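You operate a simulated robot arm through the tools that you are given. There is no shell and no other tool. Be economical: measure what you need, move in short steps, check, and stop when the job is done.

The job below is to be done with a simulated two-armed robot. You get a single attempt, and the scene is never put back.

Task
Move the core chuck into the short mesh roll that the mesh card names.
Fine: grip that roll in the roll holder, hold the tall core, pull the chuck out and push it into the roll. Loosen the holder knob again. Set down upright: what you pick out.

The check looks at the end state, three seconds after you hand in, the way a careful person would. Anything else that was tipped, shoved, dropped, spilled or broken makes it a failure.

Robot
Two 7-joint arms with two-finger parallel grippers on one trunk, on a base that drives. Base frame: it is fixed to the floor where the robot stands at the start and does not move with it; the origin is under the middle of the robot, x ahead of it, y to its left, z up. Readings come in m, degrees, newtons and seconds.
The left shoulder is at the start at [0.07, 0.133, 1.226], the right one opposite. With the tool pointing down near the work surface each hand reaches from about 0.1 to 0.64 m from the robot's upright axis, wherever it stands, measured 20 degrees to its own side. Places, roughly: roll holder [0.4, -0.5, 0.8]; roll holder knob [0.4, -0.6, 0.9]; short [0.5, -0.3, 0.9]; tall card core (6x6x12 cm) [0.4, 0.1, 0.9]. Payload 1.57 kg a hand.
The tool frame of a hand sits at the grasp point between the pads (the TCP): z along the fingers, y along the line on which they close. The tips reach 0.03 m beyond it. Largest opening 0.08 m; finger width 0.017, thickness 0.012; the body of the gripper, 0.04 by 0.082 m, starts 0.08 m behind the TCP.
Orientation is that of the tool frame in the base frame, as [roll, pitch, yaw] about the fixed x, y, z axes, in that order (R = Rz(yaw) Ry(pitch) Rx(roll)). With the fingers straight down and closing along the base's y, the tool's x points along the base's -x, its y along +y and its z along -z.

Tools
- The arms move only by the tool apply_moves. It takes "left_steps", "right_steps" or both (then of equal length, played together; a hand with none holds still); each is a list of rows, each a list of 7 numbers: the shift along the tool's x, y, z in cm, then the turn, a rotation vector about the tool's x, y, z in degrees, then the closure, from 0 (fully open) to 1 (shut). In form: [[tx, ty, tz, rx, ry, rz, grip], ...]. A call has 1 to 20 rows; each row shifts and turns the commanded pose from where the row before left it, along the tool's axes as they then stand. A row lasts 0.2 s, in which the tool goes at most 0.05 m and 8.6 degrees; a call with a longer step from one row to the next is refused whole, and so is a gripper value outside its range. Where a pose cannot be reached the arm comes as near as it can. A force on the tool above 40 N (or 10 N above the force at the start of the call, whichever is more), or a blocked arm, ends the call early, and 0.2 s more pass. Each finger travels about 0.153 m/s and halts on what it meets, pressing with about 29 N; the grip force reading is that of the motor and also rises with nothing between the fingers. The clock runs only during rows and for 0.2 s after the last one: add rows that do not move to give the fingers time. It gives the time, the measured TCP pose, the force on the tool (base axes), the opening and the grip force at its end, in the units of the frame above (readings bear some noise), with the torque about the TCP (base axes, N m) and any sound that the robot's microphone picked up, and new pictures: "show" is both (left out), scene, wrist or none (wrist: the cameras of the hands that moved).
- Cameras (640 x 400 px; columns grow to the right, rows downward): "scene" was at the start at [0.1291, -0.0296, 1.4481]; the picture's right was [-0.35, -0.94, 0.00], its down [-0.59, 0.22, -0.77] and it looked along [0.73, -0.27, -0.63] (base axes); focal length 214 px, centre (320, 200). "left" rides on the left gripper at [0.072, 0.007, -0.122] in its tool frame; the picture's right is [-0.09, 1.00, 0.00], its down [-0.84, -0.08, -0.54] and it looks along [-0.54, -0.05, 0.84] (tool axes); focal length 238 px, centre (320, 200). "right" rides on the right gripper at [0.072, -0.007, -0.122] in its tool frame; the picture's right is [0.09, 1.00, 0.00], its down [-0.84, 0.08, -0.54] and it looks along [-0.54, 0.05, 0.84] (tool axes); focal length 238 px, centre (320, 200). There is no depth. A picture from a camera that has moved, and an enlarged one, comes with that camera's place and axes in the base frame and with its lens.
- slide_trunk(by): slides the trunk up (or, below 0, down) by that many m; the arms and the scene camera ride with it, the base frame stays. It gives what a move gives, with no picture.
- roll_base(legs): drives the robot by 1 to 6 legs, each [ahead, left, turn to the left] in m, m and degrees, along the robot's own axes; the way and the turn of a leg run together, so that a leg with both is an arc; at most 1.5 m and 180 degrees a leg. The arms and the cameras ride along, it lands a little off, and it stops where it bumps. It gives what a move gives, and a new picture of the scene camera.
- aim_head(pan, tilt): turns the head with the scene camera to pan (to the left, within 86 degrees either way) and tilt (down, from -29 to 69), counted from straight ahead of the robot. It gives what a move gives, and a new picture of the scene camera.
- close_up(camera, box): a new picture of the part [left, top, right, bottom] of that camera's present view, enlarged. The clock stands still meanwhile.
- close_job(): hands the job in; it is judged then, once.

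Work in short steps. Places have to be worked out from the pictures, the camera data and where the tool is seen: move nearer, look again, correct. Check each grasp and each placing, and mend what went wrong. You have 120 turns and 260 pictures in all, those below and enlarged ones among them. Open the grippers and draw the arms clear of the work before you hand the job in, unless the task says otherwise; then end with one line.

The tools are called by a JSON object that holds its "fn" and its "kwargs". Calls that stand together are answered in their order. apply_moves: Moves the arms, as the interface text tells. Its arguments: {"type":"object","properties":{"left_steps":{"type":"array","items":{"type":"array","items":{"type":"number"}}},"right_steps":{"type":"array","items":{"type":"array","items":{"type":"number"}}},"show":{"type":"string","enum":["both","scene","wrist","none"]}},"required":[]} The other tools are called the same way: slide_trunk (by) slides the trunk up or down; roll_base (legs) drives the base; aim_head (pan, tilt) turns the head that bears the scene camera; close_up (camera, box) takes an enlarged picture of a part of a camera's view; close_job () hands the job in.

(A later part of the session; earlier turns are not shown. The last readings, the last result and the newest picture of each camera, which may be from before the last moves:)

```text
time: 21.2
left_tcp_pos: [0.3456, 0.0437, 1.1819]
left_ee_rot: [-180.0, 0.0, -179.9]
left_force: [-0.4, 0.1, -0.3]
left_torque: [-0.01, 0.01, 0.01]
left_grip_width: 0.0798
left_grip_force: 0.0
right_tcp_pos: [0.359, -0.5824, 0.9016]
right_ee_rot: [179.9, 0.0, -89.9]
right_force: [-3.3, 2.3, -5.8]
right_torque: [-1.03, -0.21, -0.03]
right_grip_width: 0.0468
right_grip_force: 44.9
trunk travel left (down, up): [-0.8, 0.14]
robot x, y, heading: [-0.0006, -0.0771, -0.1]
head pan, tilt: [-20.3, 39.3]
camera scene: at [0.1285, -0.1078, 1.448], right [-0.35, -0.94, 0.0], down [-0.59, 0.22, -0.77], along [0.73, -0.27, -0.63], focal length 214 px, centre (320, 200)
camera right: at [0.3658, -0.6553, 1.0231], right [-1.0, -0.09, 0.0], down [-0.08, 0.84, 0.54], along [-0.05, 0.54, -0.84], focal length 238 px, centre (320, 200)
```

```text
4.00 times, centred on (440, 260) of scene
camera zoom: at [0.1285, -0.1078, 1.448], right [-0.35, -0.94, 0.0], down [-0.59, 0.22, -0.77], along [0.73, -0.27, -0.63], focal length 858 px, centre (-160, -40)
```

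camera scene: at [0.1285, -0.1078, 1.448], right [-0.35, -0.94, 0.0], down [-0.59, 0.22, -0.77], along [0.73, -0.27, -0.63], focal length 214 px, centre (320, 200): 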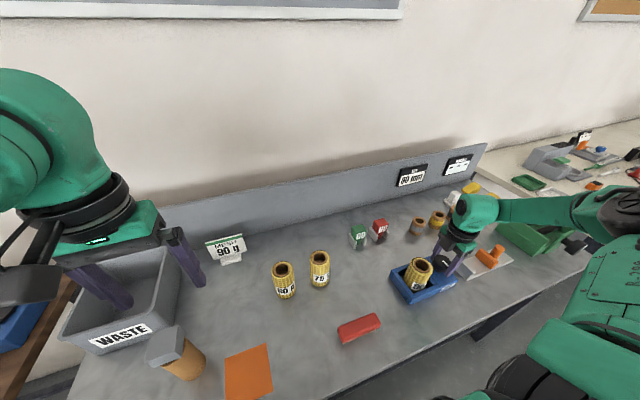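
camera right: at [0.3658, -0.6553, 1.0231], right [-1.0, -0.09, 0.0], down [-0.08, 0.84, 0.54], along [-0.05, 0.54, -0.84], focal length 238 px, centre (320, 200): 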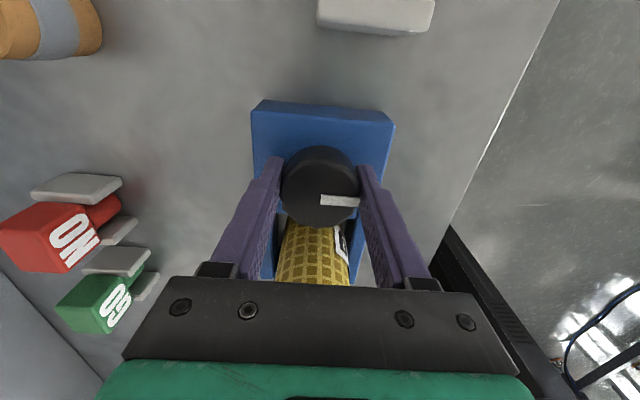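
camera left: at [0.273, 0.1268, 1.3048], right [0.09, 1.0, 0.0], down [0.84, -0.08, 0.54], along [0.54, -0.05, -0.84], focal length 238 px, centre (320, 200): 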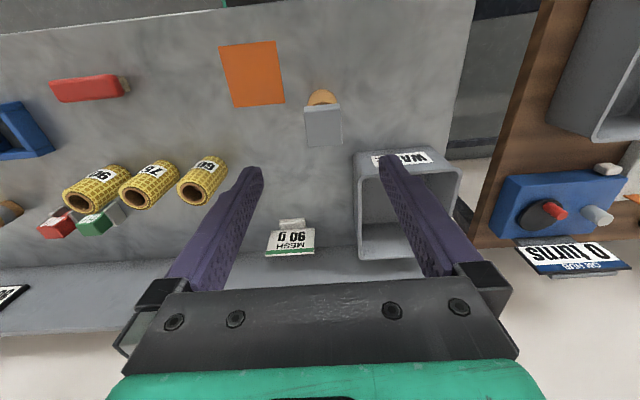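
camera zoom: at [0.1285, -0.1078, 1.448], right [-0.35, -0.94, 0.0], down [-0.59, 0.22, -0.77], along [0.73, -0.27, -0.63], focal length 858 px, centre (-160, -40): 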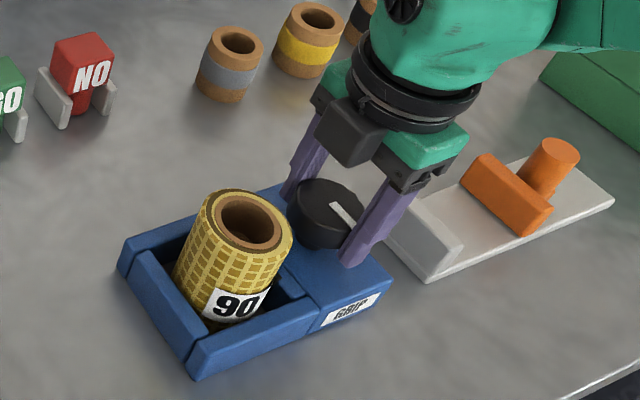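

I've got the knob, but the hand sits about 3 mm off its axis. I'll reopen, shift 0.35 cm in -y, reclose, and then turn 30° clockwise.

{"fn": "apply_moves", "kwargs": {"right_steps": [[0, 0, 0, 0, 0, 0, 0.2], [0.35, 0, 0, 0, 0, 0, 0.2], [0, 0, 0, 0, 0, 0, 1], [0, 0, 0, 0, 0, 0, 1], [0, 0, 0, 0, 0, 7.5, 1], [0, 0, 0, 0, 0, 7.5, 1], [0, 0, 0, 0, 0, 7.5, 1], [0, 0, 0, 0, 0, 7.5, 1], [0, 0, 0, 0, 0, 0, 1]], "show": "both"}}

{"fn": "close_up", "kwargs": {"camera": "scene", "box": [380, 210, 500, 310]}}

```text
time: 23.2
left_tcp_pos: [0.3432, 0.0437, 1.1821]
left_ee_rot: [180.0, 0.1, -179.9]
left_force: [-0.7, 0.7, -0.6]
left_torque: [0.02, 0.01, 0.01]
left_grip_width: 0.0803
left_grip_force: 0.1
right_tcp_pos: [0.3553, -0.585, 0.9016]
right_ee_rot: [179.9, 0.0, -120.2]
right_force: [-14.8, 7.4, -11.4]
right_torque: [-0.81, -0.82, 0.09]
right_grip_width: 0.0469
right_grip_force: 45.0
trunk travel left (down, up): [-0.8, 0.14]
robot x, y, heading: [-0.0005, -0.0761, 0.1]
head pan, tilt: [-20.3, 39.3]
camera scene: at [0.1255, -0.1072, 1.4483], right [-0.35, -0.94, 0.0], down [-0.59, 0.22, -0.78], along [0.73, -0.27, -0.63], focal length 214 px, centre (320, 200)
camera right: at [0.3259, -0.6518, 1.0233], right [-0.91, 0.42, 0.0], down [0.35, 0.76, 0.54], along [0.23, 0.49, -0.84], focal length 238 px, centre (320, 200)
```

scene: 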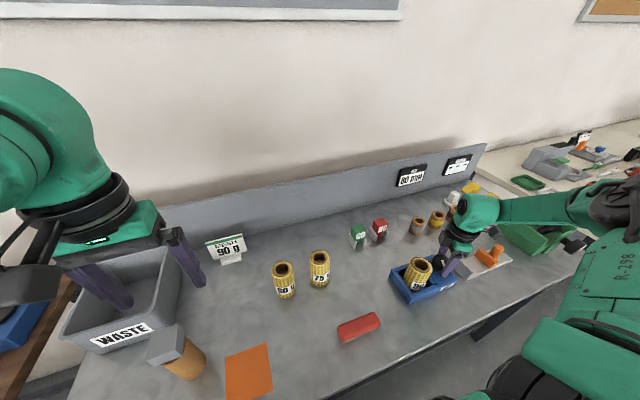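
right: 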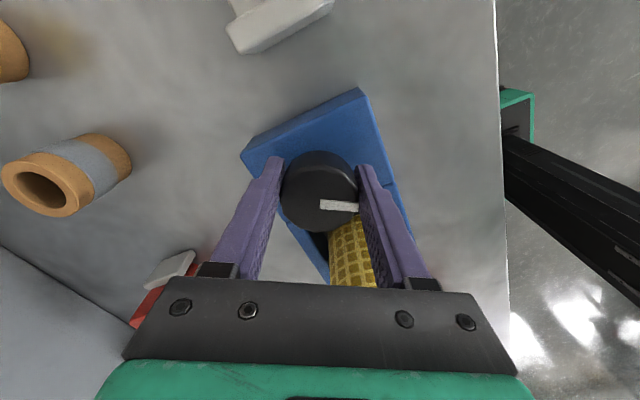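

```text
4.00 times, centred on (440, 260) of scene
camera zoom: at [0.1255, -0.1072, 1.4483], right [-0.35, -0.94, 0.0], down [-0.59, 0.22, -0.78], along [0.73, -0.27, -0.63], focal length 858 px, centre (-160, -40)
```

zoom: 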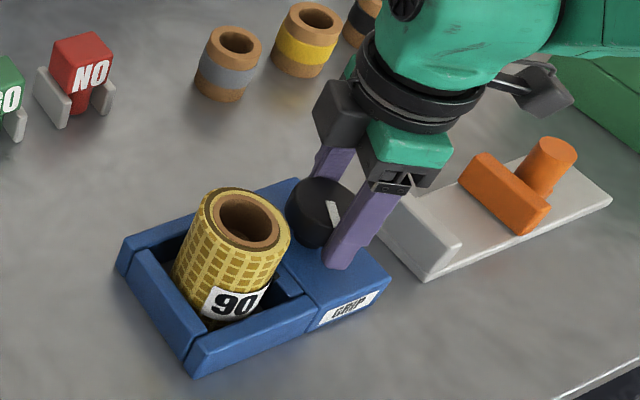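

The knob turns with the hand. The side force shows the command sits a little off the knob's axis, so I'll ease 2.5 mm along it and turn 30° more clockwise.

{"fn": "apply_moves", "kwargs": {"right_steps": [[0, 0.25, 0, 0, 0, 0, 1], [0, 0, 0, 0, 0, 7.5, 1], [0, 0, 0, 0, 0, 7.5, 1], [0, 0, 0, 0, 0, 7.5, 1], [0, 0, 0, 0, 0, 7.5, 1], [0, 0, 0, 0, 0, 0, 1]], "show": "both"}}

{"fn": "close_up", "kwargs": {"camera": "scene", "box": [380, 210, 500, 310]}}

```text
time: 24.6
left_tcp_pos: [0.3437, 0.044, 1.1824]
left_ee_rot: [180.0, 0.2, -180.0]
left_force: [0.4, 0.8, -0.4]
left_torque: [-0.02, 0.02, -0.01]
left_grip_width: 0.08
left_grip_force: 0.0
right_tcp_pos: [0.3536, -0.5832, 0.9021]
right_ee_rot: [179.9, 0.2, -150.0]
right_force: [-16.4, 7.5, -7.7]
right_torque: [-0.34, 0.35, 0.07]
right_grip_width: 0.0467
right_grip_force: 45.2
trunk travel left (down, up): [-0.8, 0.14]
robot x, y, heading: [0.0001, -0.0786, 0.1]
head pan, tilt: [-20.3, 39.3]
camera scene: at [0.1252, -0.1068, 1.4485], right [-0.35, -0.94, 0.0], down [-0.59, 0.22, -0.78], along [0.73, -0.27, -0.63], focal length 214 px, centre (320, 200)
camera right: at [0.2948, -0.6257, 1.0233], right [-0.58, 0.82, 0.0], down [0.69, 0.48, 0.54], along [0.44, 0.31, -0.84], focal length 238 px, centre (320, 200)
```

scene: 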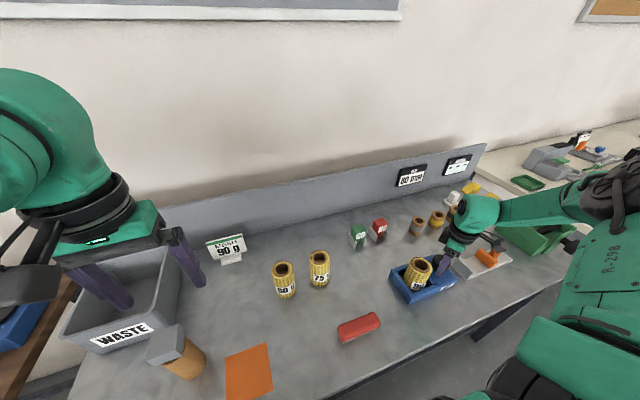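
right: 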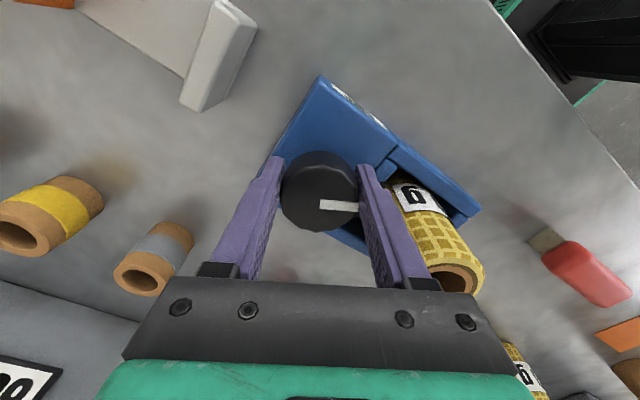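

```text
4.00 times, centred on (440, 260) of scene
camera zoom: at [0.1252, -0.1068, 1.4485], right [-0.35, -0.94, 0.0], down [-0.59, 0.22, -0.78], along [0.73, -0.27, -0.63], focal length 858 px, centre (-160, -40)
```

zoom: 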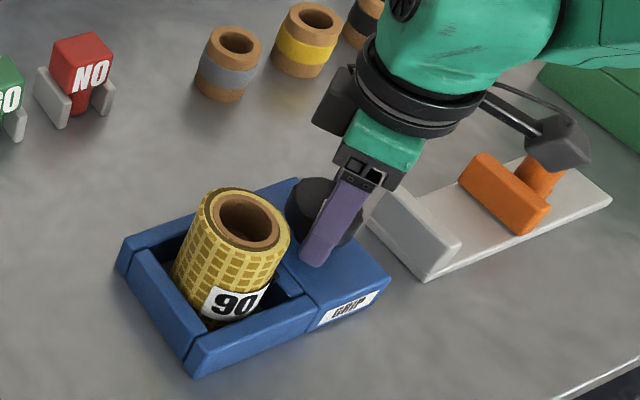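

60° turned and there's still almost no resistance. I'll ease the side load again and turn another 30°, watching for the sound or torque of the jaw seating.

{"fn": "apply_moves", "kwargs": {"right_steps": [[0.2, 0.24, 0, 0, 0, 0, 1], [0, 0, 0, 0, 0, 7.5, 1], [0, 0, 0, 0, 0, 7.5, 1], [0, 0, 0, 0, 0, 7.5, 1], [0, 0, 0, 0, 0, 7.5, 1], [0, 0, 0, 0, 0, 0, 1]], "show": "wrist"}}

{"fn": "close_up", "kwargs": {"camera": "scene", "box": [380, 230, 460, 310]}}

```text
time: 26.1
left_tcp_pos: [0.3451, 0.0448, 1.1832]
left_ee_rot: [-179.9, 0.1, -179.8]
left_force: [0.3, -0.6, -0.5]
left_torque: [0.0, -0.01, 0.03]
left_grip_width: 0.0801
left_grip_force: 0.0
right_tcp_pos: [0.3539, -0.5802, 0.9008]
right_ee_rot: [179.9, -0.1, 180.0]
right_force: [-12.1, 19.2, -18.5]
right_torque: [-0.48, -0.92, 0.08]
right_grip_width: 0.0464
right_grip_force: 45.5
trunk travel left (down, up): [-0.8, 0.14]
robot x, y, heading: [0.0008, -0.0785, -0.1]
head pan, tilt: [-20.3, 39.3]
camera right: at [0.2813, -0.5879, 1.0235], right [-0.09, 1.0, 0.0], down [0.84, 0.08, 0.54], along [0.54, 0.05, -0.84], focal length 238 px, centre (320, 200)
```

right: 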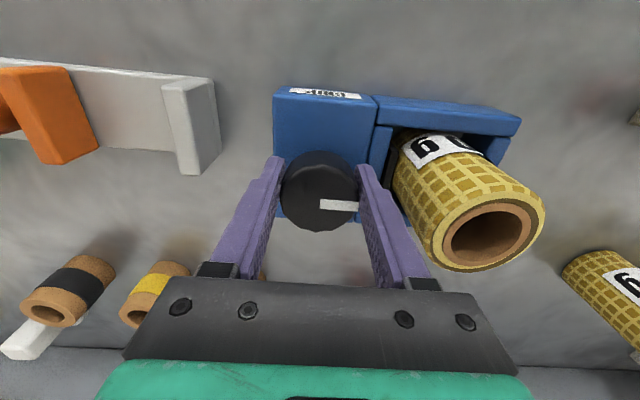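

```text
5.00 times, centred on (420, 270) of scene
camera zoom: at [0.1275, -0.105, 1.4482], right [-0.35, -0.94, 0.0], down [-0.59, 0.22, -0.78], along [0.73, -0.27, -0.63], focal length 1072 px, centre (-180, -150)
```

zoom: 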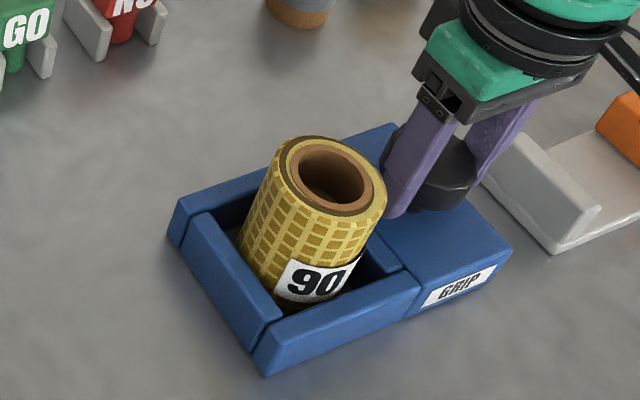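

90° turned, and the roll still hasn't visibly moved. I'll let go of the knob, rise, and look at the jaw to see which way it travelled.

{"fn": "apply_moves", "kwargs": {"right_steps": [[0, 0, 0, 0, 0, 0, 0.22], [0, 0, 0, 0, 0, 0, 0.22], [0, 0, -3, 0, 0, 0, 0.22], [0, 0, -4, 0, 0, 0, 0.1], [0, 0, -3, 0, 0, 0, 0], [0, 0, 0, 0, 0, 0, 0]], "show": "wrist"}}

{"fn": "close_up", "kwargs": {"camera": "right", "box": [260, 70, 440, 200]}}

{"fn": "close_up", "kwargs": {"camera": "scene", "box": [380, 230, 460, 310]}}

```text
time: 27.4
left_tcp_pos: [0.3478, 0.0421, 1.182]
left_ee_rot: [-179.9, 0.0, -179.9]
left_force: [-0.3, -0.4, -1.0]
left_torque: [0.01, 0.02, 0.0]
left_grip_width: 0.0799
left_grip_force: 0.0
right_tcp_pos: [0.3559, -0.5851, 1.0034]
right_ee_rot: [179.9, 0.0, -179.9]
right_force: [0.0, 0.4, 0.4]
right_torque: [0.02, -0.01, 0.02]
right_grip_width: 0.0799
right_grip_force: 0.1
trunk travel left (down, up): [-0.8, 0.14]
robot x, y, heading: [-0.0017, -0.0778, -0.1]
head pan, tilt: [-20.3, 39.3]
camera right: at [0.2843, -0.5924, 1.1248], right [-0.09, 1.0, 0.0], down [0.84, 0.08, 0.54], along [0.54, 0.05, -0.84], focal length 238 px, centre (320, 200)
```

right: 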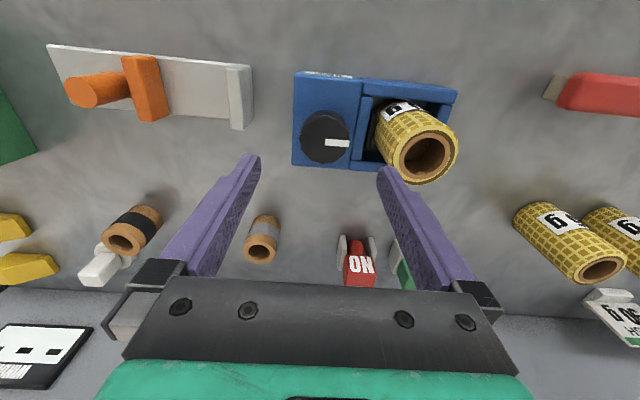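

```text
3.08 times, centred on (350, 135) of right
camera zoom: at [0.2843, -0.5924, 1.1248], right [-0.09, 1.0, 0.0], down [0.84, 0.08, 0.54], along [0.54, 0.05, -0.84], focal length 733 px, centre (228, 400)
```

zoom: 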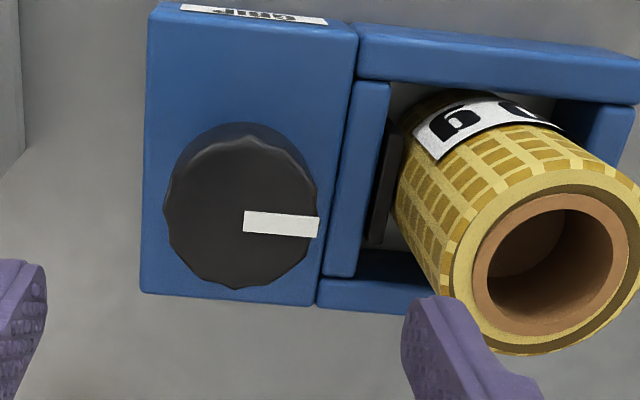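

```text
5.00 times, centred on (420, 270) of scene
camera zoom: at [0.1294, -0.1081, 1.448], right [-0.35, -0.94, 0.0], down [-0.59, 0.22, -0.77], along [0.73, -0.27, -0.63], focal length 1072 px, centre (-180, -150)
```

zoom: 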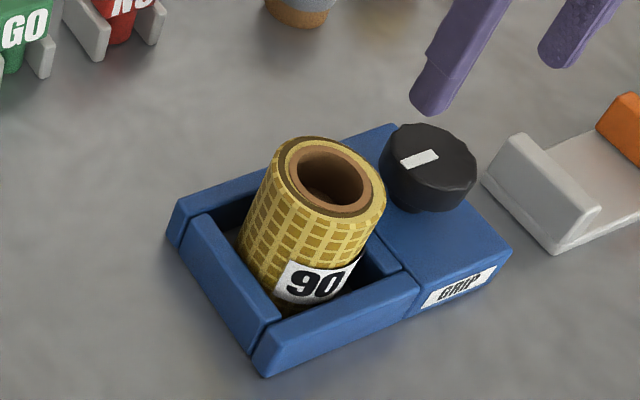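

The mark now points to +y and the jaw has moved about 6 mm towards the roll, so clockwise tightens. I'll turn the hand back 90°, regrip, and tighten further.

{"fn": "apply_moves", "kwargs": {"right_steps": [[0, 0, 0, 0, 0, -8.5, 0], [0, 0, 0, 0, 0, -8.5, 0], [0, 0, 0, 0, 0, -8.5, 0], [0, 0, 0, 0, 0, -8.5, 0], [0, 0, 0, 0, 0, -8.5, 0], [0, 0, 0, 0, 0, -8.5, 0], [0, 0, 0, 0, 0, -8.5, 0], [0, 0, 0, 0, 0, -8.5, 0], [0, 0, 0, 0, 0, -8.5, 0], [0, 0, 0, 0, 0, -8.5, 0], [0, 0, 0, 0, 0, -5, 0], [-0.3, -0.1, 2, 0, 0, 0, 0], [0, 0, 3, 0, 0, 0, 0], [0, 0, 3, 0, 0, 0, 0], [0, 0, 2.2, 0, 0, 0, 0], [0, 0, 0, 0, 0, 0, 0], [0, 0, 0, 0, 0, 0, 1], [0, 0, 0, 0, 0, 0, 1], [0, 0, 0, 0, 0, 0, 1]], "show": "wrist"}}

```text
time: 31.4
left_tcp_pos: [0.3484, 0.0433, 1.1819]
left_ee_rot: [180.0, -0.1, -179.9]
left_force: [0.3, -0.3, -0.7]
left_torque: [0.03, 0.01, 0.0]
left_grip_width: 0.0801
left_grip_force: 0.0
right_tcp_pos: [0.3602, -0.5814, 0.8972]
right_ee_rot: [-179.8, 0.0, -89.9]
right_force: [5.9, -0.3, 1.2]
right_torque: [-0.11, -0.4, -0.07]
right_grip_width: 0.0479
right_grip_force: 45.0
trunk travel left (down, up): [-0.8, 0.14]
robot x, y, heading: [-0.0015, -0.0807, 0.3]
head pan, tilt: [-20.3, 39.3]
camera right: at [0.3655, -0.6538, 1.0202], right [-1.0, -0.09, 0.0], down [-0.08, 0.84, 0.54], along [-0.05, 0.54, -0.84], focal length 238 px, centre (320, 200)
```

right: 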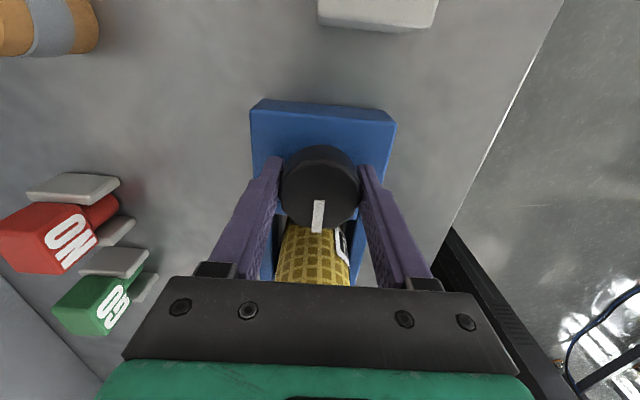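

Good grip with low side load. I'll turn 52° clockwise in 6.5° steps; the force stop will end the call if it seats.

{"fn": "apply_moves", "kwargs": {"right_steps": [[0, 0, 0, 0, 0, 6.5, 1], [0, 0, 0, 0, 0, 6.5, 1], [0, 0, 0, 0, 0, 6.5, 1], [0, 0, 0, 0, 0, 6.5, 1], [0, 0, 0, 0, 0, 6.5, 1], [0, 0, 0, 0, 0, 6.5, 1], [0, 0, 0, 0, 0, 6.5, 1], [0, 0, 0, 0, 0, 6.5, 1], [0, 0, 0, 0, 0, 0, 1]], "show": "wrist"}}

{"fn": "close_up", "kwargs": {"camera": "scene", "box": [380, 230, 460, 310]}}

```text
time: 33.5
left_tcp_pos: [0.3486, 0.0411, 1.1816]
left_ee_rot: [179.9, -0.1, -179.8]
left_force: [-0.3, -0.3, 0.2]
left_torque: [0.0, 0.02, 0.03]
left_grip_width: 0.0797
left_grip_force: 0.1
right_tcp_pos: [0.3579, -0.5819, 0.8974]
right_ee_rot: [179.9, -0.1, -142.0]
right_force: [8.3, -4.3, 0.3]
right_torque: [-0.51, -0.41, 0.85]
right_grip_width: 0.048
right_grip_force: 45.0
trunk travel left (down, up): [-0.8, 0.14]
robot x, y, heading: [-0.0025, -0.079, -0.1]
head pan, tilt: [-20.3, 39.3]
camera right: at [0.3047, -0.6319, 1.0197], right [-0.69, 0.73, 0.0], down [0.61, 0.58, 0.54], along [0.39, 0.37, -0.84], focal length 238 px, centre (320, 200)
```

right: 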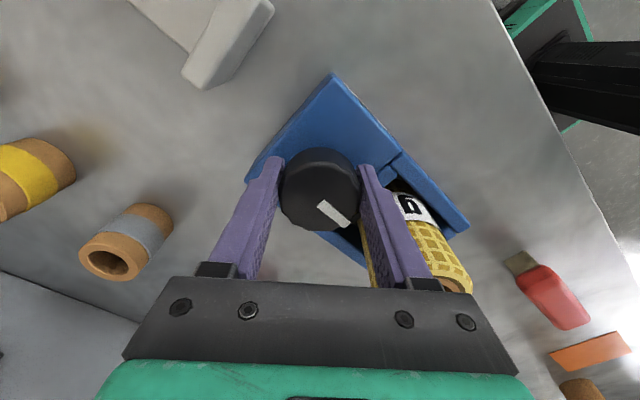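

```text
5.00 times, centred on (420, 270) of scene
camera zoom: at [0.1314, -0.109, 1.4478], right [-0.35, -0.94, 0.0], down [-0.6, 0.22, -0.77], along [0.73, -0.27, -0.63], focal length 1072 px, centre (-180, -150)
```

zoom: 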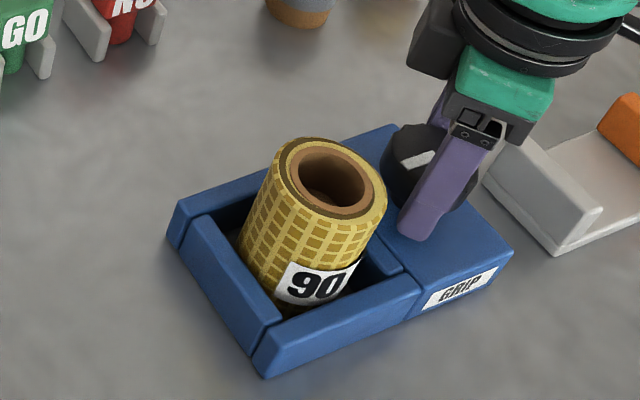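

Torque rose to 0.85 N·m and the fingers now slip on the knob, so it's at its stop. I'll let go and inspect the jaw against the roll.

{"fn": "apply_moves", "kwargs": {"right_steps": [[0, 0, 0, 0, 0, 0, 0.2], [0, 0, 0, 0, 0, 0, 0.2], [0, 0, -3, 0, 0, 0, 0.2], [0, 0, -4, 0, 0, 0, 0.1], [0, 0, -4, 0, 0, 0, 0], [0, 0, 0, 0, 0, 0, 0]], "show": "wrist"}}

{"fn": "close_up", "kwargs": {"camera": "right", "box": [200, 40, 440, 200]}}

{"fn": "close_up", "kwargs": {"camera": "scene", "box": [380, 230, 460, 310]}}

```text
time: 34.9
left_tcp_pos: [0.3461, 0.0434, 1.1821]
left_ee_rot: [180.0, 0.0, -179.9]
left_force: [-0.2, 0.3, -0.7]
left_torque: [-0.04, 0.0, 0.0]
left_grip_width: 0.0802
left_grip_force: 0.1
right_tcp_pos: [0.3563, -0.5812, 1.0087]
right_ee_rot: [180.0, 0.1, -142.0]
right_force: [0.1, 0.0, -1.6]
right_torque: [0.0, 0.05, -0.02]
right_grip_width: 0.0801
right_grip_force: 0.1
trunk travel left (down, up): [-0.8, 0.14]
robot x, y, heading: [-0.001, -0.0759, 0.1]
head pan, tilt: [-20.3, 39.3]
camera right: at [0.3032, -0.632, 1.1307], right [-0.69, 0.73, 0.0], down [0.61, 0.58, 0.54], along [0.39, 0.37, -0.84], focal length 238 px, centre (320, 200)
```

right: 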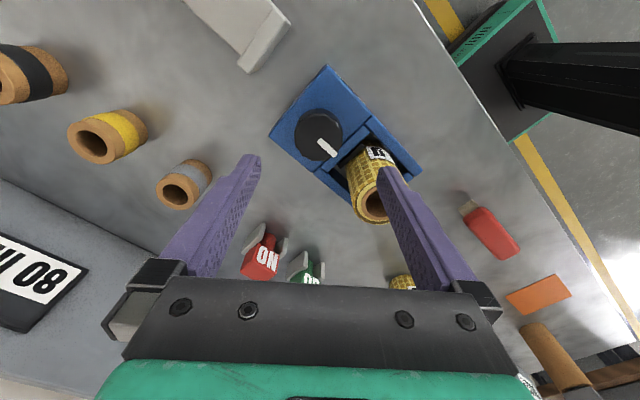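

```text
2.50 times, centred on (320, 120) of right
camera zoom: at [0.3032, -0.632, 1.1307], right [-0.69, 0.73, 0.0], down [0.61, 0.58, 0.54], along [0.39, 0.37, -0.84], focal length 596 px, centre (320, 400)
```

zoom: 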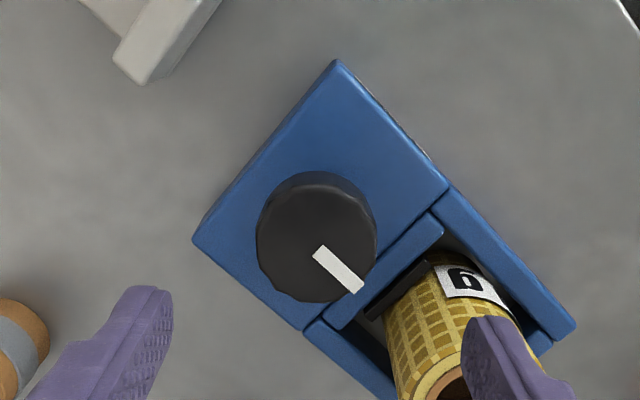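

```text
5.00 times, centred on (420, 270) of scene
camera zoom: at [0.1294, -0.1082, 1.448], right [-0.35, -0.94, 0.0], down [-0.59, 0.22, -0.77], along [0.73, -0.27, -0.63], focal length 1072 px, centre (-180, -150)
```

zoom: 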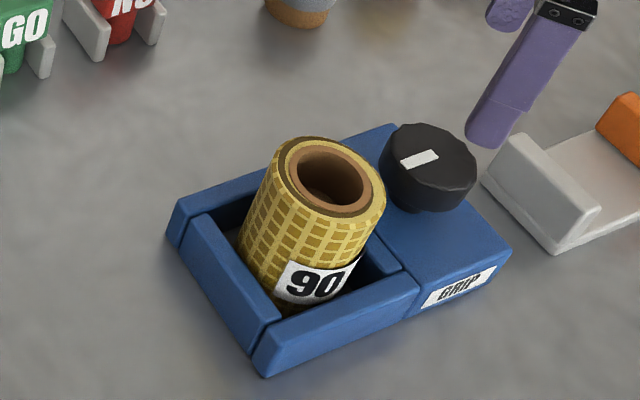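

The knob is at its 90° stop with the pad against the roll. Next the core: I'll pitch the left hand 45° forward and bring it to a pre-grasp in front of the core, while the right hand rises clear.

{"fn": "apply_moves", "kwargs": {"left_steps": [[0, 0, 0, 0, -7.5, 0, 0], [0, 0, 0, 0, -7.5, 0, 0], [0, 0, 0, 0, -7.5, 0, 0], [0, 0, 0, 0, -7.5, 0, 0], [0, 0, 0, 0, -7.5, 0, 0], [0, 0, 0, 0, -7.5, 0, 0], [3.2, 1.37, 2.0, 0, 0, 0, 0], [3.2, 1.37, 2.0, 0, 0, 0, 0], [3.2, 1.37, 2.0, 0, 0, 0, 0], [3.2, 1.37, 2.0, 0, 0, 0, 0], [3.2, 1.37, 2.0, 0, 0, 0, 0], [0, 0, 0, 0, 0, 0, 0]], "right_steps": [[0, 0, -4, 0, 0, 0, 0], [0, 0, -4, 0, 0, 0, 0], [0, 0, -2, 0, 0, 0, 0], [0, 0, 0, 0, 0, 0, 0], [0, 0, 0, 0, 0, 0, 0], [0, 0, 0, 0, 0, 0, 0], [0, 0, 0, 0, 0, 0, 0], [0, 0, 0, 0, 0, 0, 0], [0, 0, 0, 0, 0, 0, 0], [0, 0, 0, 0, 0, 0, 0], [0, 0, 0, 0, 0, 0, 0], [0, 0, 0, 0, 0, 0, 0]], "show": "both"}}

```text
time: 37.5
left_tcp_pos: [0.4074, 0.035, 1.1132]
left_ee_rot: [179.4, 25.4, 178.4]
left_force: [0.2, 0.2, 0.1]
left_torque: [-0.01, 0.0, -0.02]
left_grip_width: 0.0802
left_grip_force: 0.1
left hand out of reach, approached as far as the arm can: row 3, 4, 5, 6, 7, 8, 9, 10, 11
right_tcp_pos: [0.3557, -0.5812, 1.1098]
right_ee_rot: [-179.9, 0.0, -141.8]
right_force: [0.1, 0.1, -0.2]
right_torque: [-0.03, 0.0, 0.01]
right_grip_width: 0.0801
right_grip_force: 0.1
trunk travel left (down, up): [-0.8, 0.14]
robot x, y, heading: [0.0033, -0.077, -0.2]
head pan, tilt: [-20.3, 39.3]
camera scene: at [0.1294, -0.1057, 1.4481], right [-0.35, -0.94, 0.0], down [-0.59, 0.22, -0.77], along [0.73, -0.27, -0.63], focal length 214 px, centre (320, 200)
camera right: at [0.3028, -0.6306, 1.2318], right [-0.69, 0.73, 0.0], down [0.61, 0.58, 0.54], along [0.39, 0.37, -0.84], focal length 238 px, centre (320, 200)
camera left: at [0.2891, 0.0431, 1.1925], right [0.11, 0.99, 0.05], down [0.52, -0.1, 0.85], along [0.85, -0.07, -0.53], focal length 238 px, centre (320, 200)
```

scene: 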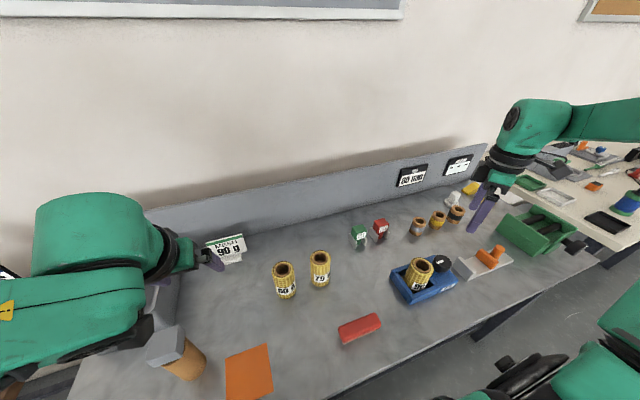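
right: 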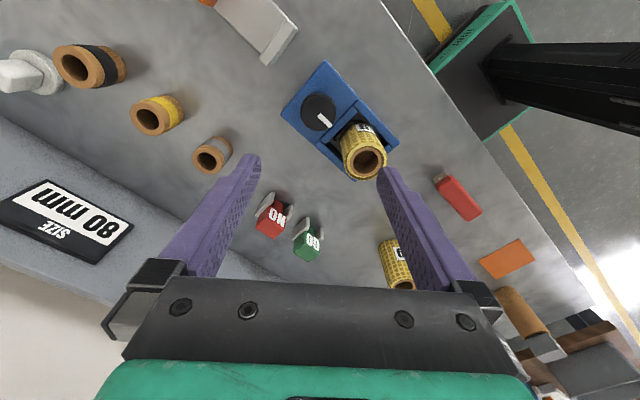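
left: 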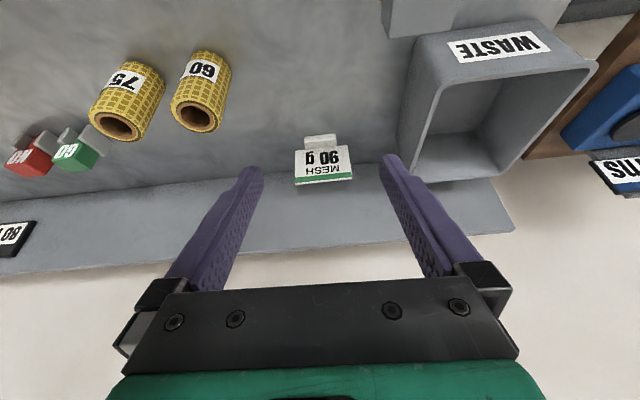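

The left arm can't fold back enough to approach from the front. I'll approach from the left side instead: level the hand, then yaw it 90° clockwise.

{"fn": "apply_moves", "kwargs": {"left_steps": [[0, 0, 0, 0, 8.4, 0, 0], [0, 0, 0, 0, 8.4, 0, 0], [0, 0, -3, 0, 8.4, 0, 0], [0, 0, -3, 0, 0, 7.5, 0], [0, 0, 0, 0, 0, 7.5, 0], [0, 0, 0, 0, 0, 7.5, 0], [0, 0, 0, 0, 0, 7.5, 0], [0, 0, 0, 0, 0, 7.5, 0], [0, 0, 0, 0, 0, 7.5, 0], [0, 0, 0, 0, 0, 7.5, 0], [0, 0, 0, 0, 0, 7.5, 0], [0, 0, 0, 0, 0, 7.5, 0], [0, 0, 0, 0, 0, 7.5, 0], [0, 0, 0, 0, 0, 7.5, 0], [0, 0, 0, 0, 0, 7.5, 0], [0, 0, 0, 0, 0, 0, 0]], "show": "none"}}

```text
time: 40.9
left_tcp_pos: [0.4037, 0.032, 1.1744]
left_ee_rot: [179.6, -0.6, 88.5]
left_force: [0.3, -0.3, -1.1]
left_torque: [-0.01, 0.02, 0.0]
left_grip_width: 0.0802
left_grip_force: 0.0
right_tcp_pos: [0.3543, -0.5821, 1.1098]
right_ee_rot: [-179.9, 0.0, -141.9]
right_force: [-0.7, 0.6, 0.1]
right_torque: [0.04, -0.03, -0.03]
right_grip_width: 0.0802
right_grip_force: 0.2
trunk travel left (down, up): [-0.8, 0.14]
robot x, y, heading: [0.003, -0.0756, 0.0]
head pan, tilt: [-20.3, 39.3]
```

{"fn": "apply_moves", "kwargs": {"left_steps": [[3.8, -0.7, 0.5, 0, 0, 0, 0], [3.8, -0.7, 0.5, 0, 0, 0, 0], [3.8, -0.7, 0.5, 0, 0, 0, 0], [3.8, -0.7, 0.5, 0, 0, 0, 0], [3.8, -0.7, 0.5, 0, 0, 1.5, 0], [0, 0, 0, 0, -7.5, 0, 0], [0, 0, 0, 0, -7.5, 0, 0], [0, 0, 0, 0, -7.5, 0, 0], [0, 0, 0, 0, -7.5, 0, 0], [0, 0, 0, 0, -7.5, 0, 0], [0, 0, 0, 0, -7.5, 0, 0], [0, 0, 0, 0, 0, 0, 0]], "show": "both"}}

```text
time: 43.5
left_tcp_pos: [0.3735, 0.2232, 1.1504]
left_ee_rot: [179.4, 44.5, 86.6]
left_force: [-0.1, 0.8, -1.0]
left_torque: [0.0, 0.01, 0.01]
left_grip_width: 0.0798
left_grip_force: 0.1
right_tcp_pos: [0.3542, -0.5827, 1.1091]
right_ee_rot: [-180.0, 0.0, -141.9]
right_force: [0.5, 0.7, -0.5]
right_torque: [0.02, 0.01, 0.01]
right_grip_width: 0.0798
right_grip_force: 0.0
trunk travel left (down, up): [-0.8, 0.14]
robot x, y, heading: [0.0028, -0.0789, 0.3]
head pan, tilt: [-20.3, 39.3]
camera scene: at [0.1291, -0.1079, 1.4481], right [-0.35, -0.94, 0.0], down [-0.59, 0.22, -0.77], along [0.73, -0.27, -0.63], focal length 214 px, centre (320, 200)
camera left: at [0.3857, 0.358, 1.1884], right [0.99, -0.12, 0.07], down [-0.1, -0.21, 0.97], along [-0.1, -0.97, -0.22], focal length 238 px, centre (320, 200)
```

scene: 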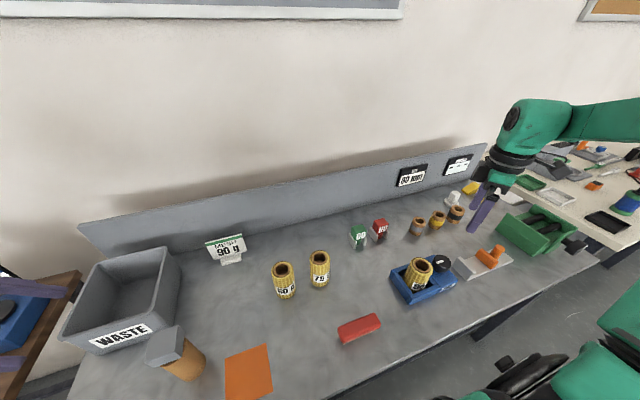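
left: 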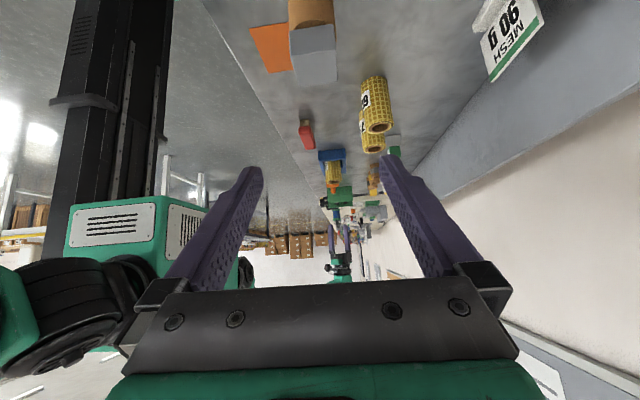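

The left hand now points towards -y, tilted down 45°. The chuck block is at about (0.367, 0.123). I'll go to a pre-grasp 10 cm back along the fingers and turn the head to the core.

{"fn": "apply_moves", "kwargs": {"left_steps": [[2.48, 0.0, 3.36, 0, 0, 0, 0], [2.48, 0.0, 3.36, 0, 0, 0, 0], [2.48, 0.0, 3.36, 0, 0, 0, 0], [2.48, 0.0, 3.36, 0, 0, 0, 0], [2.48, 0.0, 3.36, 0, 0, 0, 0], [0, 0, 0, 0, 0, 0, 0]], "show": "wrist"}}

{"fn": "aim_head", "kwargs": {"pan": 30, "tilt": 55}}

```text
time: 44.9
left_tcp_pos: [0.3722, 0.1945, 0.9455]
left_ee_rot: [179.6, 44.4, 86.6]
left_force: [-0.1, -0.4, -0.4]
left_torque: [0.01, -0.01, 0.03]
left_grip_width: 0.0798
left_grip_force: 0.1
right_tcp_pos: [0.3554, -0.5826, 1.1092]
right_ee_rot: [-179.9, 0.1, -141.8]
right_force: [0.6, 0.5, 0.9]
right_torque: [0.0, 0.01, -0.01]
right_grip_width: 0.0797
right_grip_force: 0.1
trunk travel left (down, up): [-0.8, 0.14]
robot x, y, heading: [0.0008, -0.0753, -0.2]
head pan, tilt: [-20.3, 39.3]
camera left: at [0.3847, 0.3285, 0.9835], right [0.99, -0.12, 0.07], down [-0.1, -0.21, 0.97], along [-0.1, -0.97, -0.22], focal length 238 px, centre (320, 200)
```

left: 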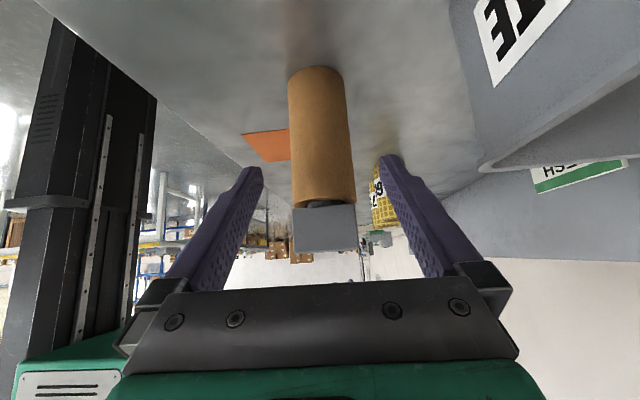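

```text
time: 46.0
left_tcp_pos: [0.3733, 0.194, 0.9459]
left_ee_rot: [179.5, 44.4, 86.6]
left_force: [0.2, 1.1, 0.2]
left_torque: [0.01, 0.01, 0.0]
left_grip_width: 0.0799
left_grip_force: 0.0
right_tcp_pos: [0.355, -0.5848, 1.1093]
right_ee_rot: [-180.0, 0.0, -141.9]
right_force: [-0.6, 0.0, -1.3]
right_torque: [0.0, -0.01, 0.03]
right_grip_width: 0.0798
right_grip_force: 0.1
trunk travel left (down, up): [-0.8, 0.14]
robot x, y, heading: [0.0005, -0.0809, -0.3]
head pan, tilt: [30.0, 55.0]
camera scene: at [0.1113, -0.0421, 1.4264], right [0.5, -0.87, 0.0], down [-0.71, -0.41, -0.57], along [0.5, 0.29, -0.82], focal length 214 px, centre (320, 200)
```

scene: 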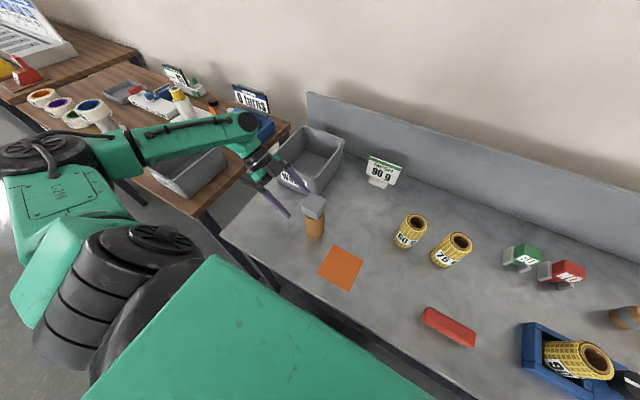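

The core is centred between the fingers at (0.3705, 0.124). To keep the palm clear of the chuck block I'll grasp at z ≈ 0.90, moving in now.

{"fn": "apply_moves", "kwargs": {"left_steps": [[-0.35, 0, 1.95, 0, 0, 0, 0], [-0.35, 0, 1.95, 0, 0, 0, 0], [-0.35, 0, 1.95, 0, 0, 0, 0], [-0.35, 0, 1.95, 0, 0, 0, 0], [0, 0, 0, 0, 0, 0, 0]], "show": "both"}}

{"fn": "close_up", "kwargs": {"camera": "scene", "box": [250, 150, 370, 260]}}

```text
time: 47.2
left_tcp_pos: [0.3701, 0.1285, 0.8983]
left_ee_rot: [179.5, 44.3, 86.6]
left_force: [-0.2, 0.0, -0.2]
left_torque: [-0.03, -0.01, 0.0]
left_grip_width: 0.0799
left_grip_force: 0.0
right_tcp_pos: [0.3546, -0.5825, 1.1088]
right_ee_rot: [179.9, 0.0, -141.9]
right_force: [0.4, 0.0, 0.0]
right_torque: [0.03, 0.0, 0.01]
right_grip_width: 0.08
right_grip_force: 0.1
trunk travel left (down, up): [-0.8, 0.14]
robot x, y, heading: [0.0028, -0.0774, -0.0]
head pan, tilt: [30.0, 55.0]
camera scene: at [0.1112, -0.0419, 1.4263], right [0.5, -0.87, 0.0], down [-0.71, -0.41, -0.57], along [0.5, 0.29, -0.82], focal length 214 px, centre (320, 200)
camera left: at [0.3817, 0.2636, 0.9368], right [0.99, -0.12, 0.07], down [-0.1, -0.21, 0.97], along [-0.1, -0.97, -0.22], focal length 238 px, centre (320, 200)
```

scene: 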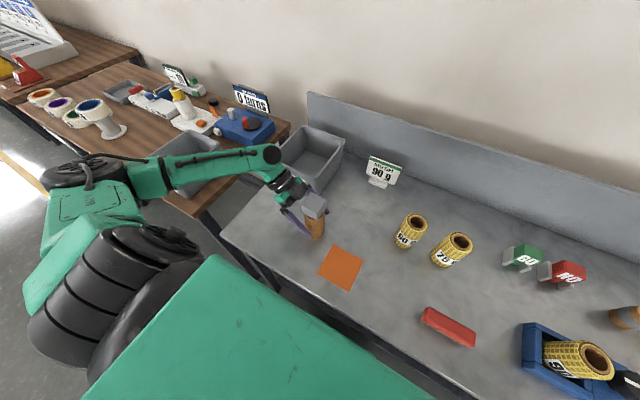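
left: 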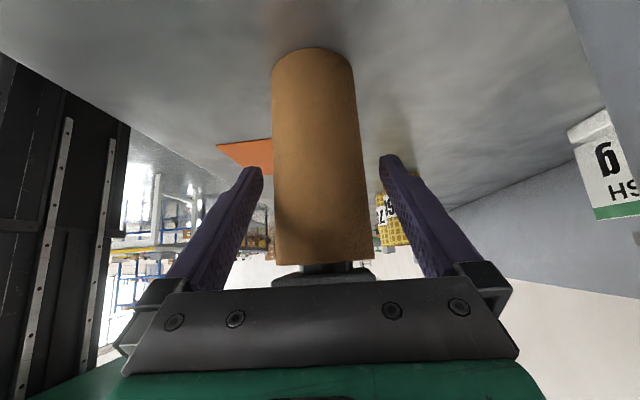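

```text
3.64 times, centred on (310, 205) of scene
camera zoom: at [0.1112, -0.0419, 1.4263], right [0.5, -0.87, 0.0], down [-0.71, -0.41, -0.57], along [0.5, 0.29, -0.82], focal length 780 px, centre (356, 182)
```

zoom: 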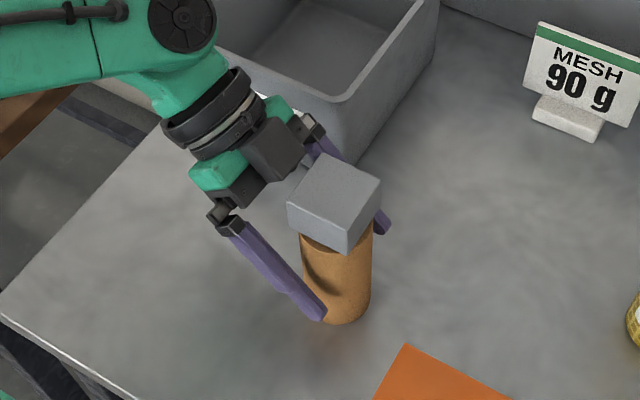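

The fingers straddle the core and clear the chuck and bin. I'll close the left gripper on the core.

{"fn": "apply_moves", "kwargs": {"left_steps": [[0, 0, 0, 0, 0, 0, 1], [0, 0, 0, 0, 0, 0, 1], [0, 0, 0, 0, 0, 0, 1]], "show": "wrist"}}

{"fn": "close_up", "kwargs": {"camera": "scene", "box": [250, 150, 370, 260]}}

```text
time: 48.0
left_tcp_pos: [0.3693, 0.1288, 0.8995]
left_ee_rot: [179.5, 44.4, 86.6]
left_force: [-0.7, 0.7, -0.4]
left_torque: [-0.03, 0.09, -0.01]
left_grip_width: 0.0547
left_grip_force: 29.3
right_tcp_pos: [0.355, -0.582, 1.1073]
right_ee_rot: [-179.9, 0.1, -142.0]
right_force: [-0.6, 1.0, -0.5]
right_torque: [-0.02, 0.02, 0.0]
right_grip_width: 0.0802
right_grip_force: 0.0
trunk travel left (down, up): [-0.8, 0.14]
robot x, y, heading: [0.004, -0.0788, -0.0]
head pan, tilt: [30.0, 55.0]
camera left: at [0.3817, 0.2637, 0.9369], right [0.99, -0.12, 0.07], down [-0.09, -0.21, 0.97], along [-0.1, -0.97, -0.22], focal length 238 px, centre (320, 200)
```

left: 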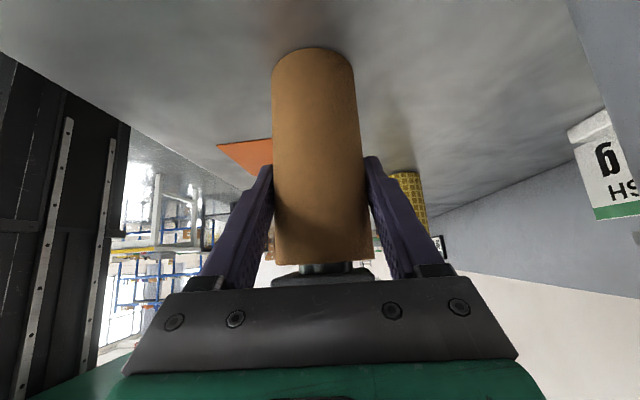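

```text
3.64 times, centred on (310, 205) of scene
camera zoom: at [0.1111, -0.042, 1.4264], right [0.5, -0.87, 0.0], down [-0.71, -0.41, -0.57], along [0.5, 0.29, -0.82], focal length 780 px, centre (356, 182)
```

zoom: 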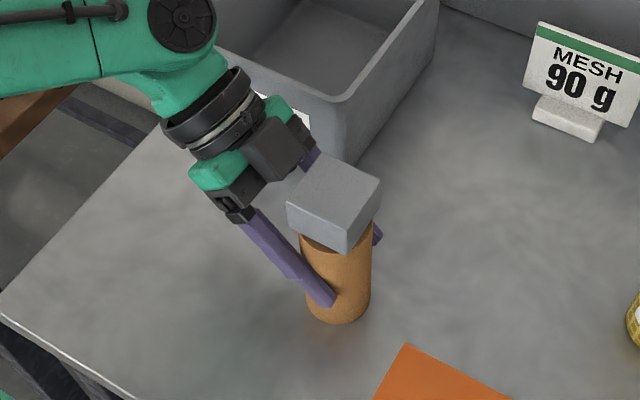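

The core is held (5.5 cm). I'll turn the right hand to a 90° yaw so it closes along x, and bring it high across towards the core.

{"fn": "apply_moves", "kwargs": {"right_steps": [[0, 0, -1, 0, 0, -7.45, 0], [0, 0, -1, 0, 0, -7.45, 0], [0, 0, 0, 0, 0, -7.45, 0], [0, 0, 0, 0, 0, -7.45, 0], [0, 0, 0, 0, 0, -7.45, 0], [0, 0, 0, 0, 0, -7.45, 0], [0, 0, 0, 0, 0, -7.45, 0], [-4.7, 0, 0, 0, 0, 0, 0], [-4.7, 0, 0, 0, 0, 0, 0], [-4.7, 0, 0, 0, 0, 0, 0], [-4.7, 0, 0, 0, 0, 0, 0], [-4.7, 0, 0, 0, 0, 0, 0], [-4.7, 0, 0, 0, 0, 0, 0], [-4.7, 0, 0, 0, 0, 0, 0], [-4.7, 0, 0, 0, 0, 0, 0], [-4.7, 0, 0, 0, 0, 0, 0], [-4.7, 0, 0, 0, 0, 0, 0], [0, 0, 0, 0, 0, 0, 0]], "show": "both"}}

```text
time: 51.8
left_tcp_pos: [0.3696, 0.1282, 0.8994]
left_ee_rot: [179.4, 44.3, 86.6]
left_force: [0.3, 0.8, 1.6]
left_torque: [0.02, 0.06, -0.03]
left_grip_width: 0.0548
left_grip_force: 28.8
right_tcp_pos: [0.3472, -0.1157, 1.1364]
right_ee_rot: [-179.9, -0.2, -89.7]
right_force: [-0.2, 0.6, -0.7]
right_torque: [0.0, -0.01, -0.01]
right_grip_width: 0.0802
right_grip_force: 0.1
right hand out of reach, approached as far as the arm can: row 17
trunk travel left (down, up): [-0.8, 0.14]
robot x, y, heading: [0.0003, -0.0811, -0.1]
head pan, tilt: [30.0, 55.0]
camera scene: at [0.1102, -0.0425, 1.4264], right [0.5, -0.87, 0.0], down [-0.71, -0.41, -0.57], along [0.5, 0.29, -0.82], focal length 214 px, centre (320, 200)
camera right: at [0.3537, -0.1874, 1.258], right [-1.0, -0.1, 0.0], down [-0.08, 0.84, 0.54], along [-0.05, 0.54, -0.84], focal length 238 px, centre (320, 200)
```

scene: 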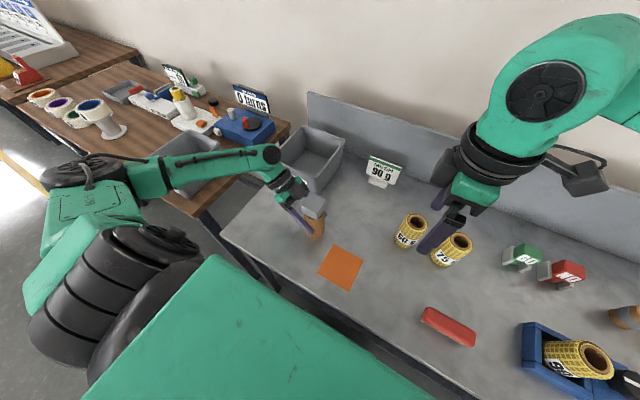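
right: 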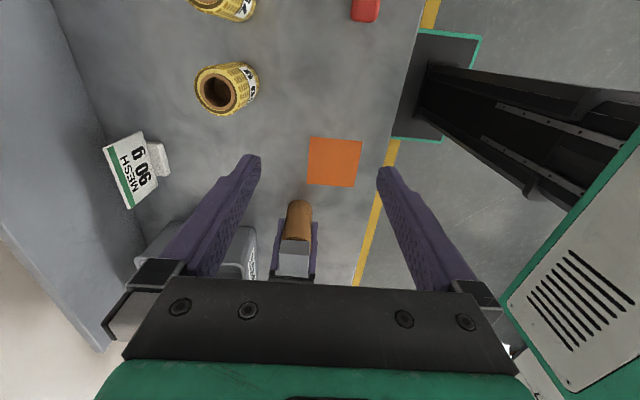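

The right arm can't reach the core where it stands. I'll lift the core with the left hand (it's well gripped) and bring it nearer the middle; first lift 6 cm while the right hand backs off.

{"fn": "apply_moves", "kwargs": {"left_steps": [[-0.7, 0, -0.71, 0, 0, 0, 1], [-1.4, 0, -1.43, 0, 0, 0, 1], [-1.4, 0, -1.43, 0, 0, 0, 1], [-0.7, 0, -0.71, 0, 0, 0, 1], [0, 0, 0, 0, 0, 0, 1]], "right_steps": [[4.5, 0, 0, 0, 0, 0, 0], [4.5, 0, 0, 0, 0, 0, 0], [4.5, 0, 0, 0, 0, 0, 0], [4.5, 0, 0, 0, 0, 0, 0], [0, 0, 0, 0, 0, 0, 0]], "show": "both"}}

{"fn": "close_up", "kwargs": {"camera": "scene", "box": [250, 150, 370, 260]}}

```text
time: 53.0
left_tcp_pos: [0.3705, 0.1295, 0.959]
left_ee_rot: [179.5, 44.4, 86.7]
left_force: [-0.4, 0.3, -2.4]
left_torque: [-0.01, -0.02, 0.01]
left_grip_width: 0.0549
left_grip_force: 28.9
right_tcp_pos: [0.3477, -0.2934, 1.1353]
right_ee_rot: [-180.0, 0.0, -89.7]
right_force: [-0.1, -0.1, 0.6]
right_torque: [0.05, 0.02, 0.02]
right_grip_width: 0.08
right_grip_force: 0.0
trunk travel left (down, up): [-0.8, 0.14]
robot x, y, heading: [-0.0001, -0.0834, 0.1]
head pan, tilt: [30.0, 55.0]
camera scene: at [0.1118, -0.041, 1.4262], right [0.5, -0.87, 0.0], down [-0.71, -0.41, -0.57], along [0.5, 0.29, -0.82], focal length 214 px, centre (320, 200)
camera right: at [0.3539, -0.3661, 1.2569], right [-1.0, -0.1, 0.0], down [-0.08, 0.84, 0.54], along [-0.05, 0.54, -0.84], focal length 238 px, centre (320, 200)
camera left: at [0.3822, 0.2648, 0.9956], right [0.99, -0.12, 0.07], down [-0.09, -0.21, 0.97], along [-0.1, -0.97, -0.22], focal length 238 px, centre (320, 200)
```

scene: 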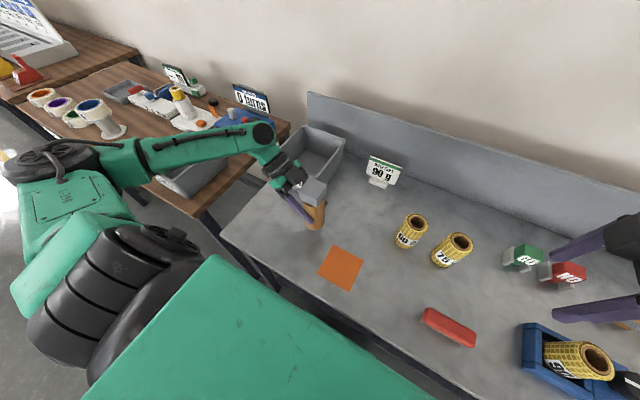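
right: 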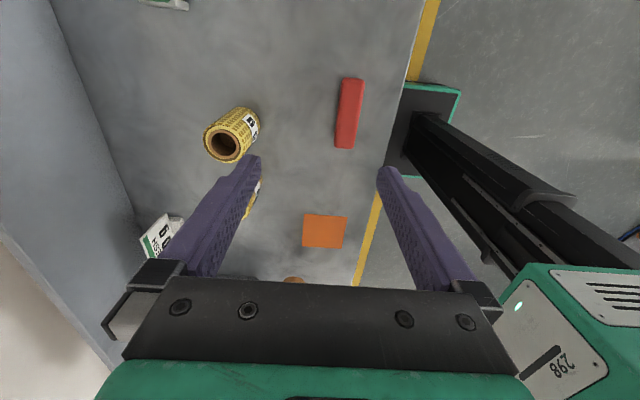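
left: 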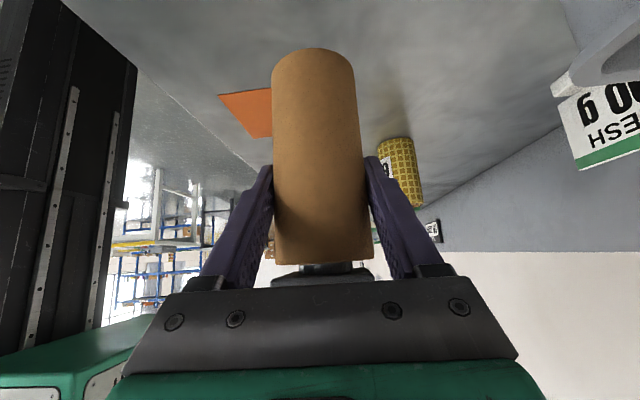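

```text
3.64 times, centred on (310, 205) of scene
camera zoom: at [0.1118, -0.041, 1.4262], right [0.5, -0.87, 0.0], down [-0.71, -0.41, -0.57], along [0.5, 0.29, -0.82], focal length 780 px, centre (356, 182)
```

zoom: 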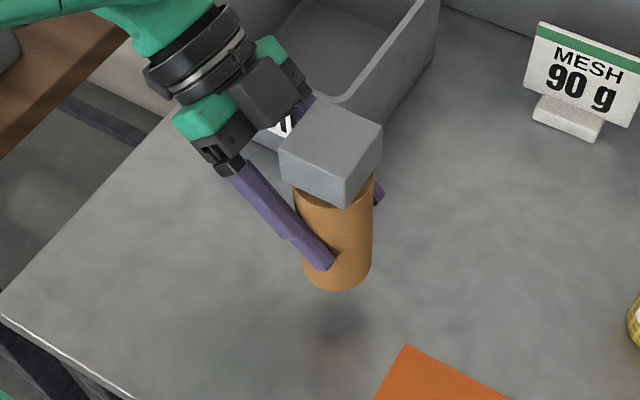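

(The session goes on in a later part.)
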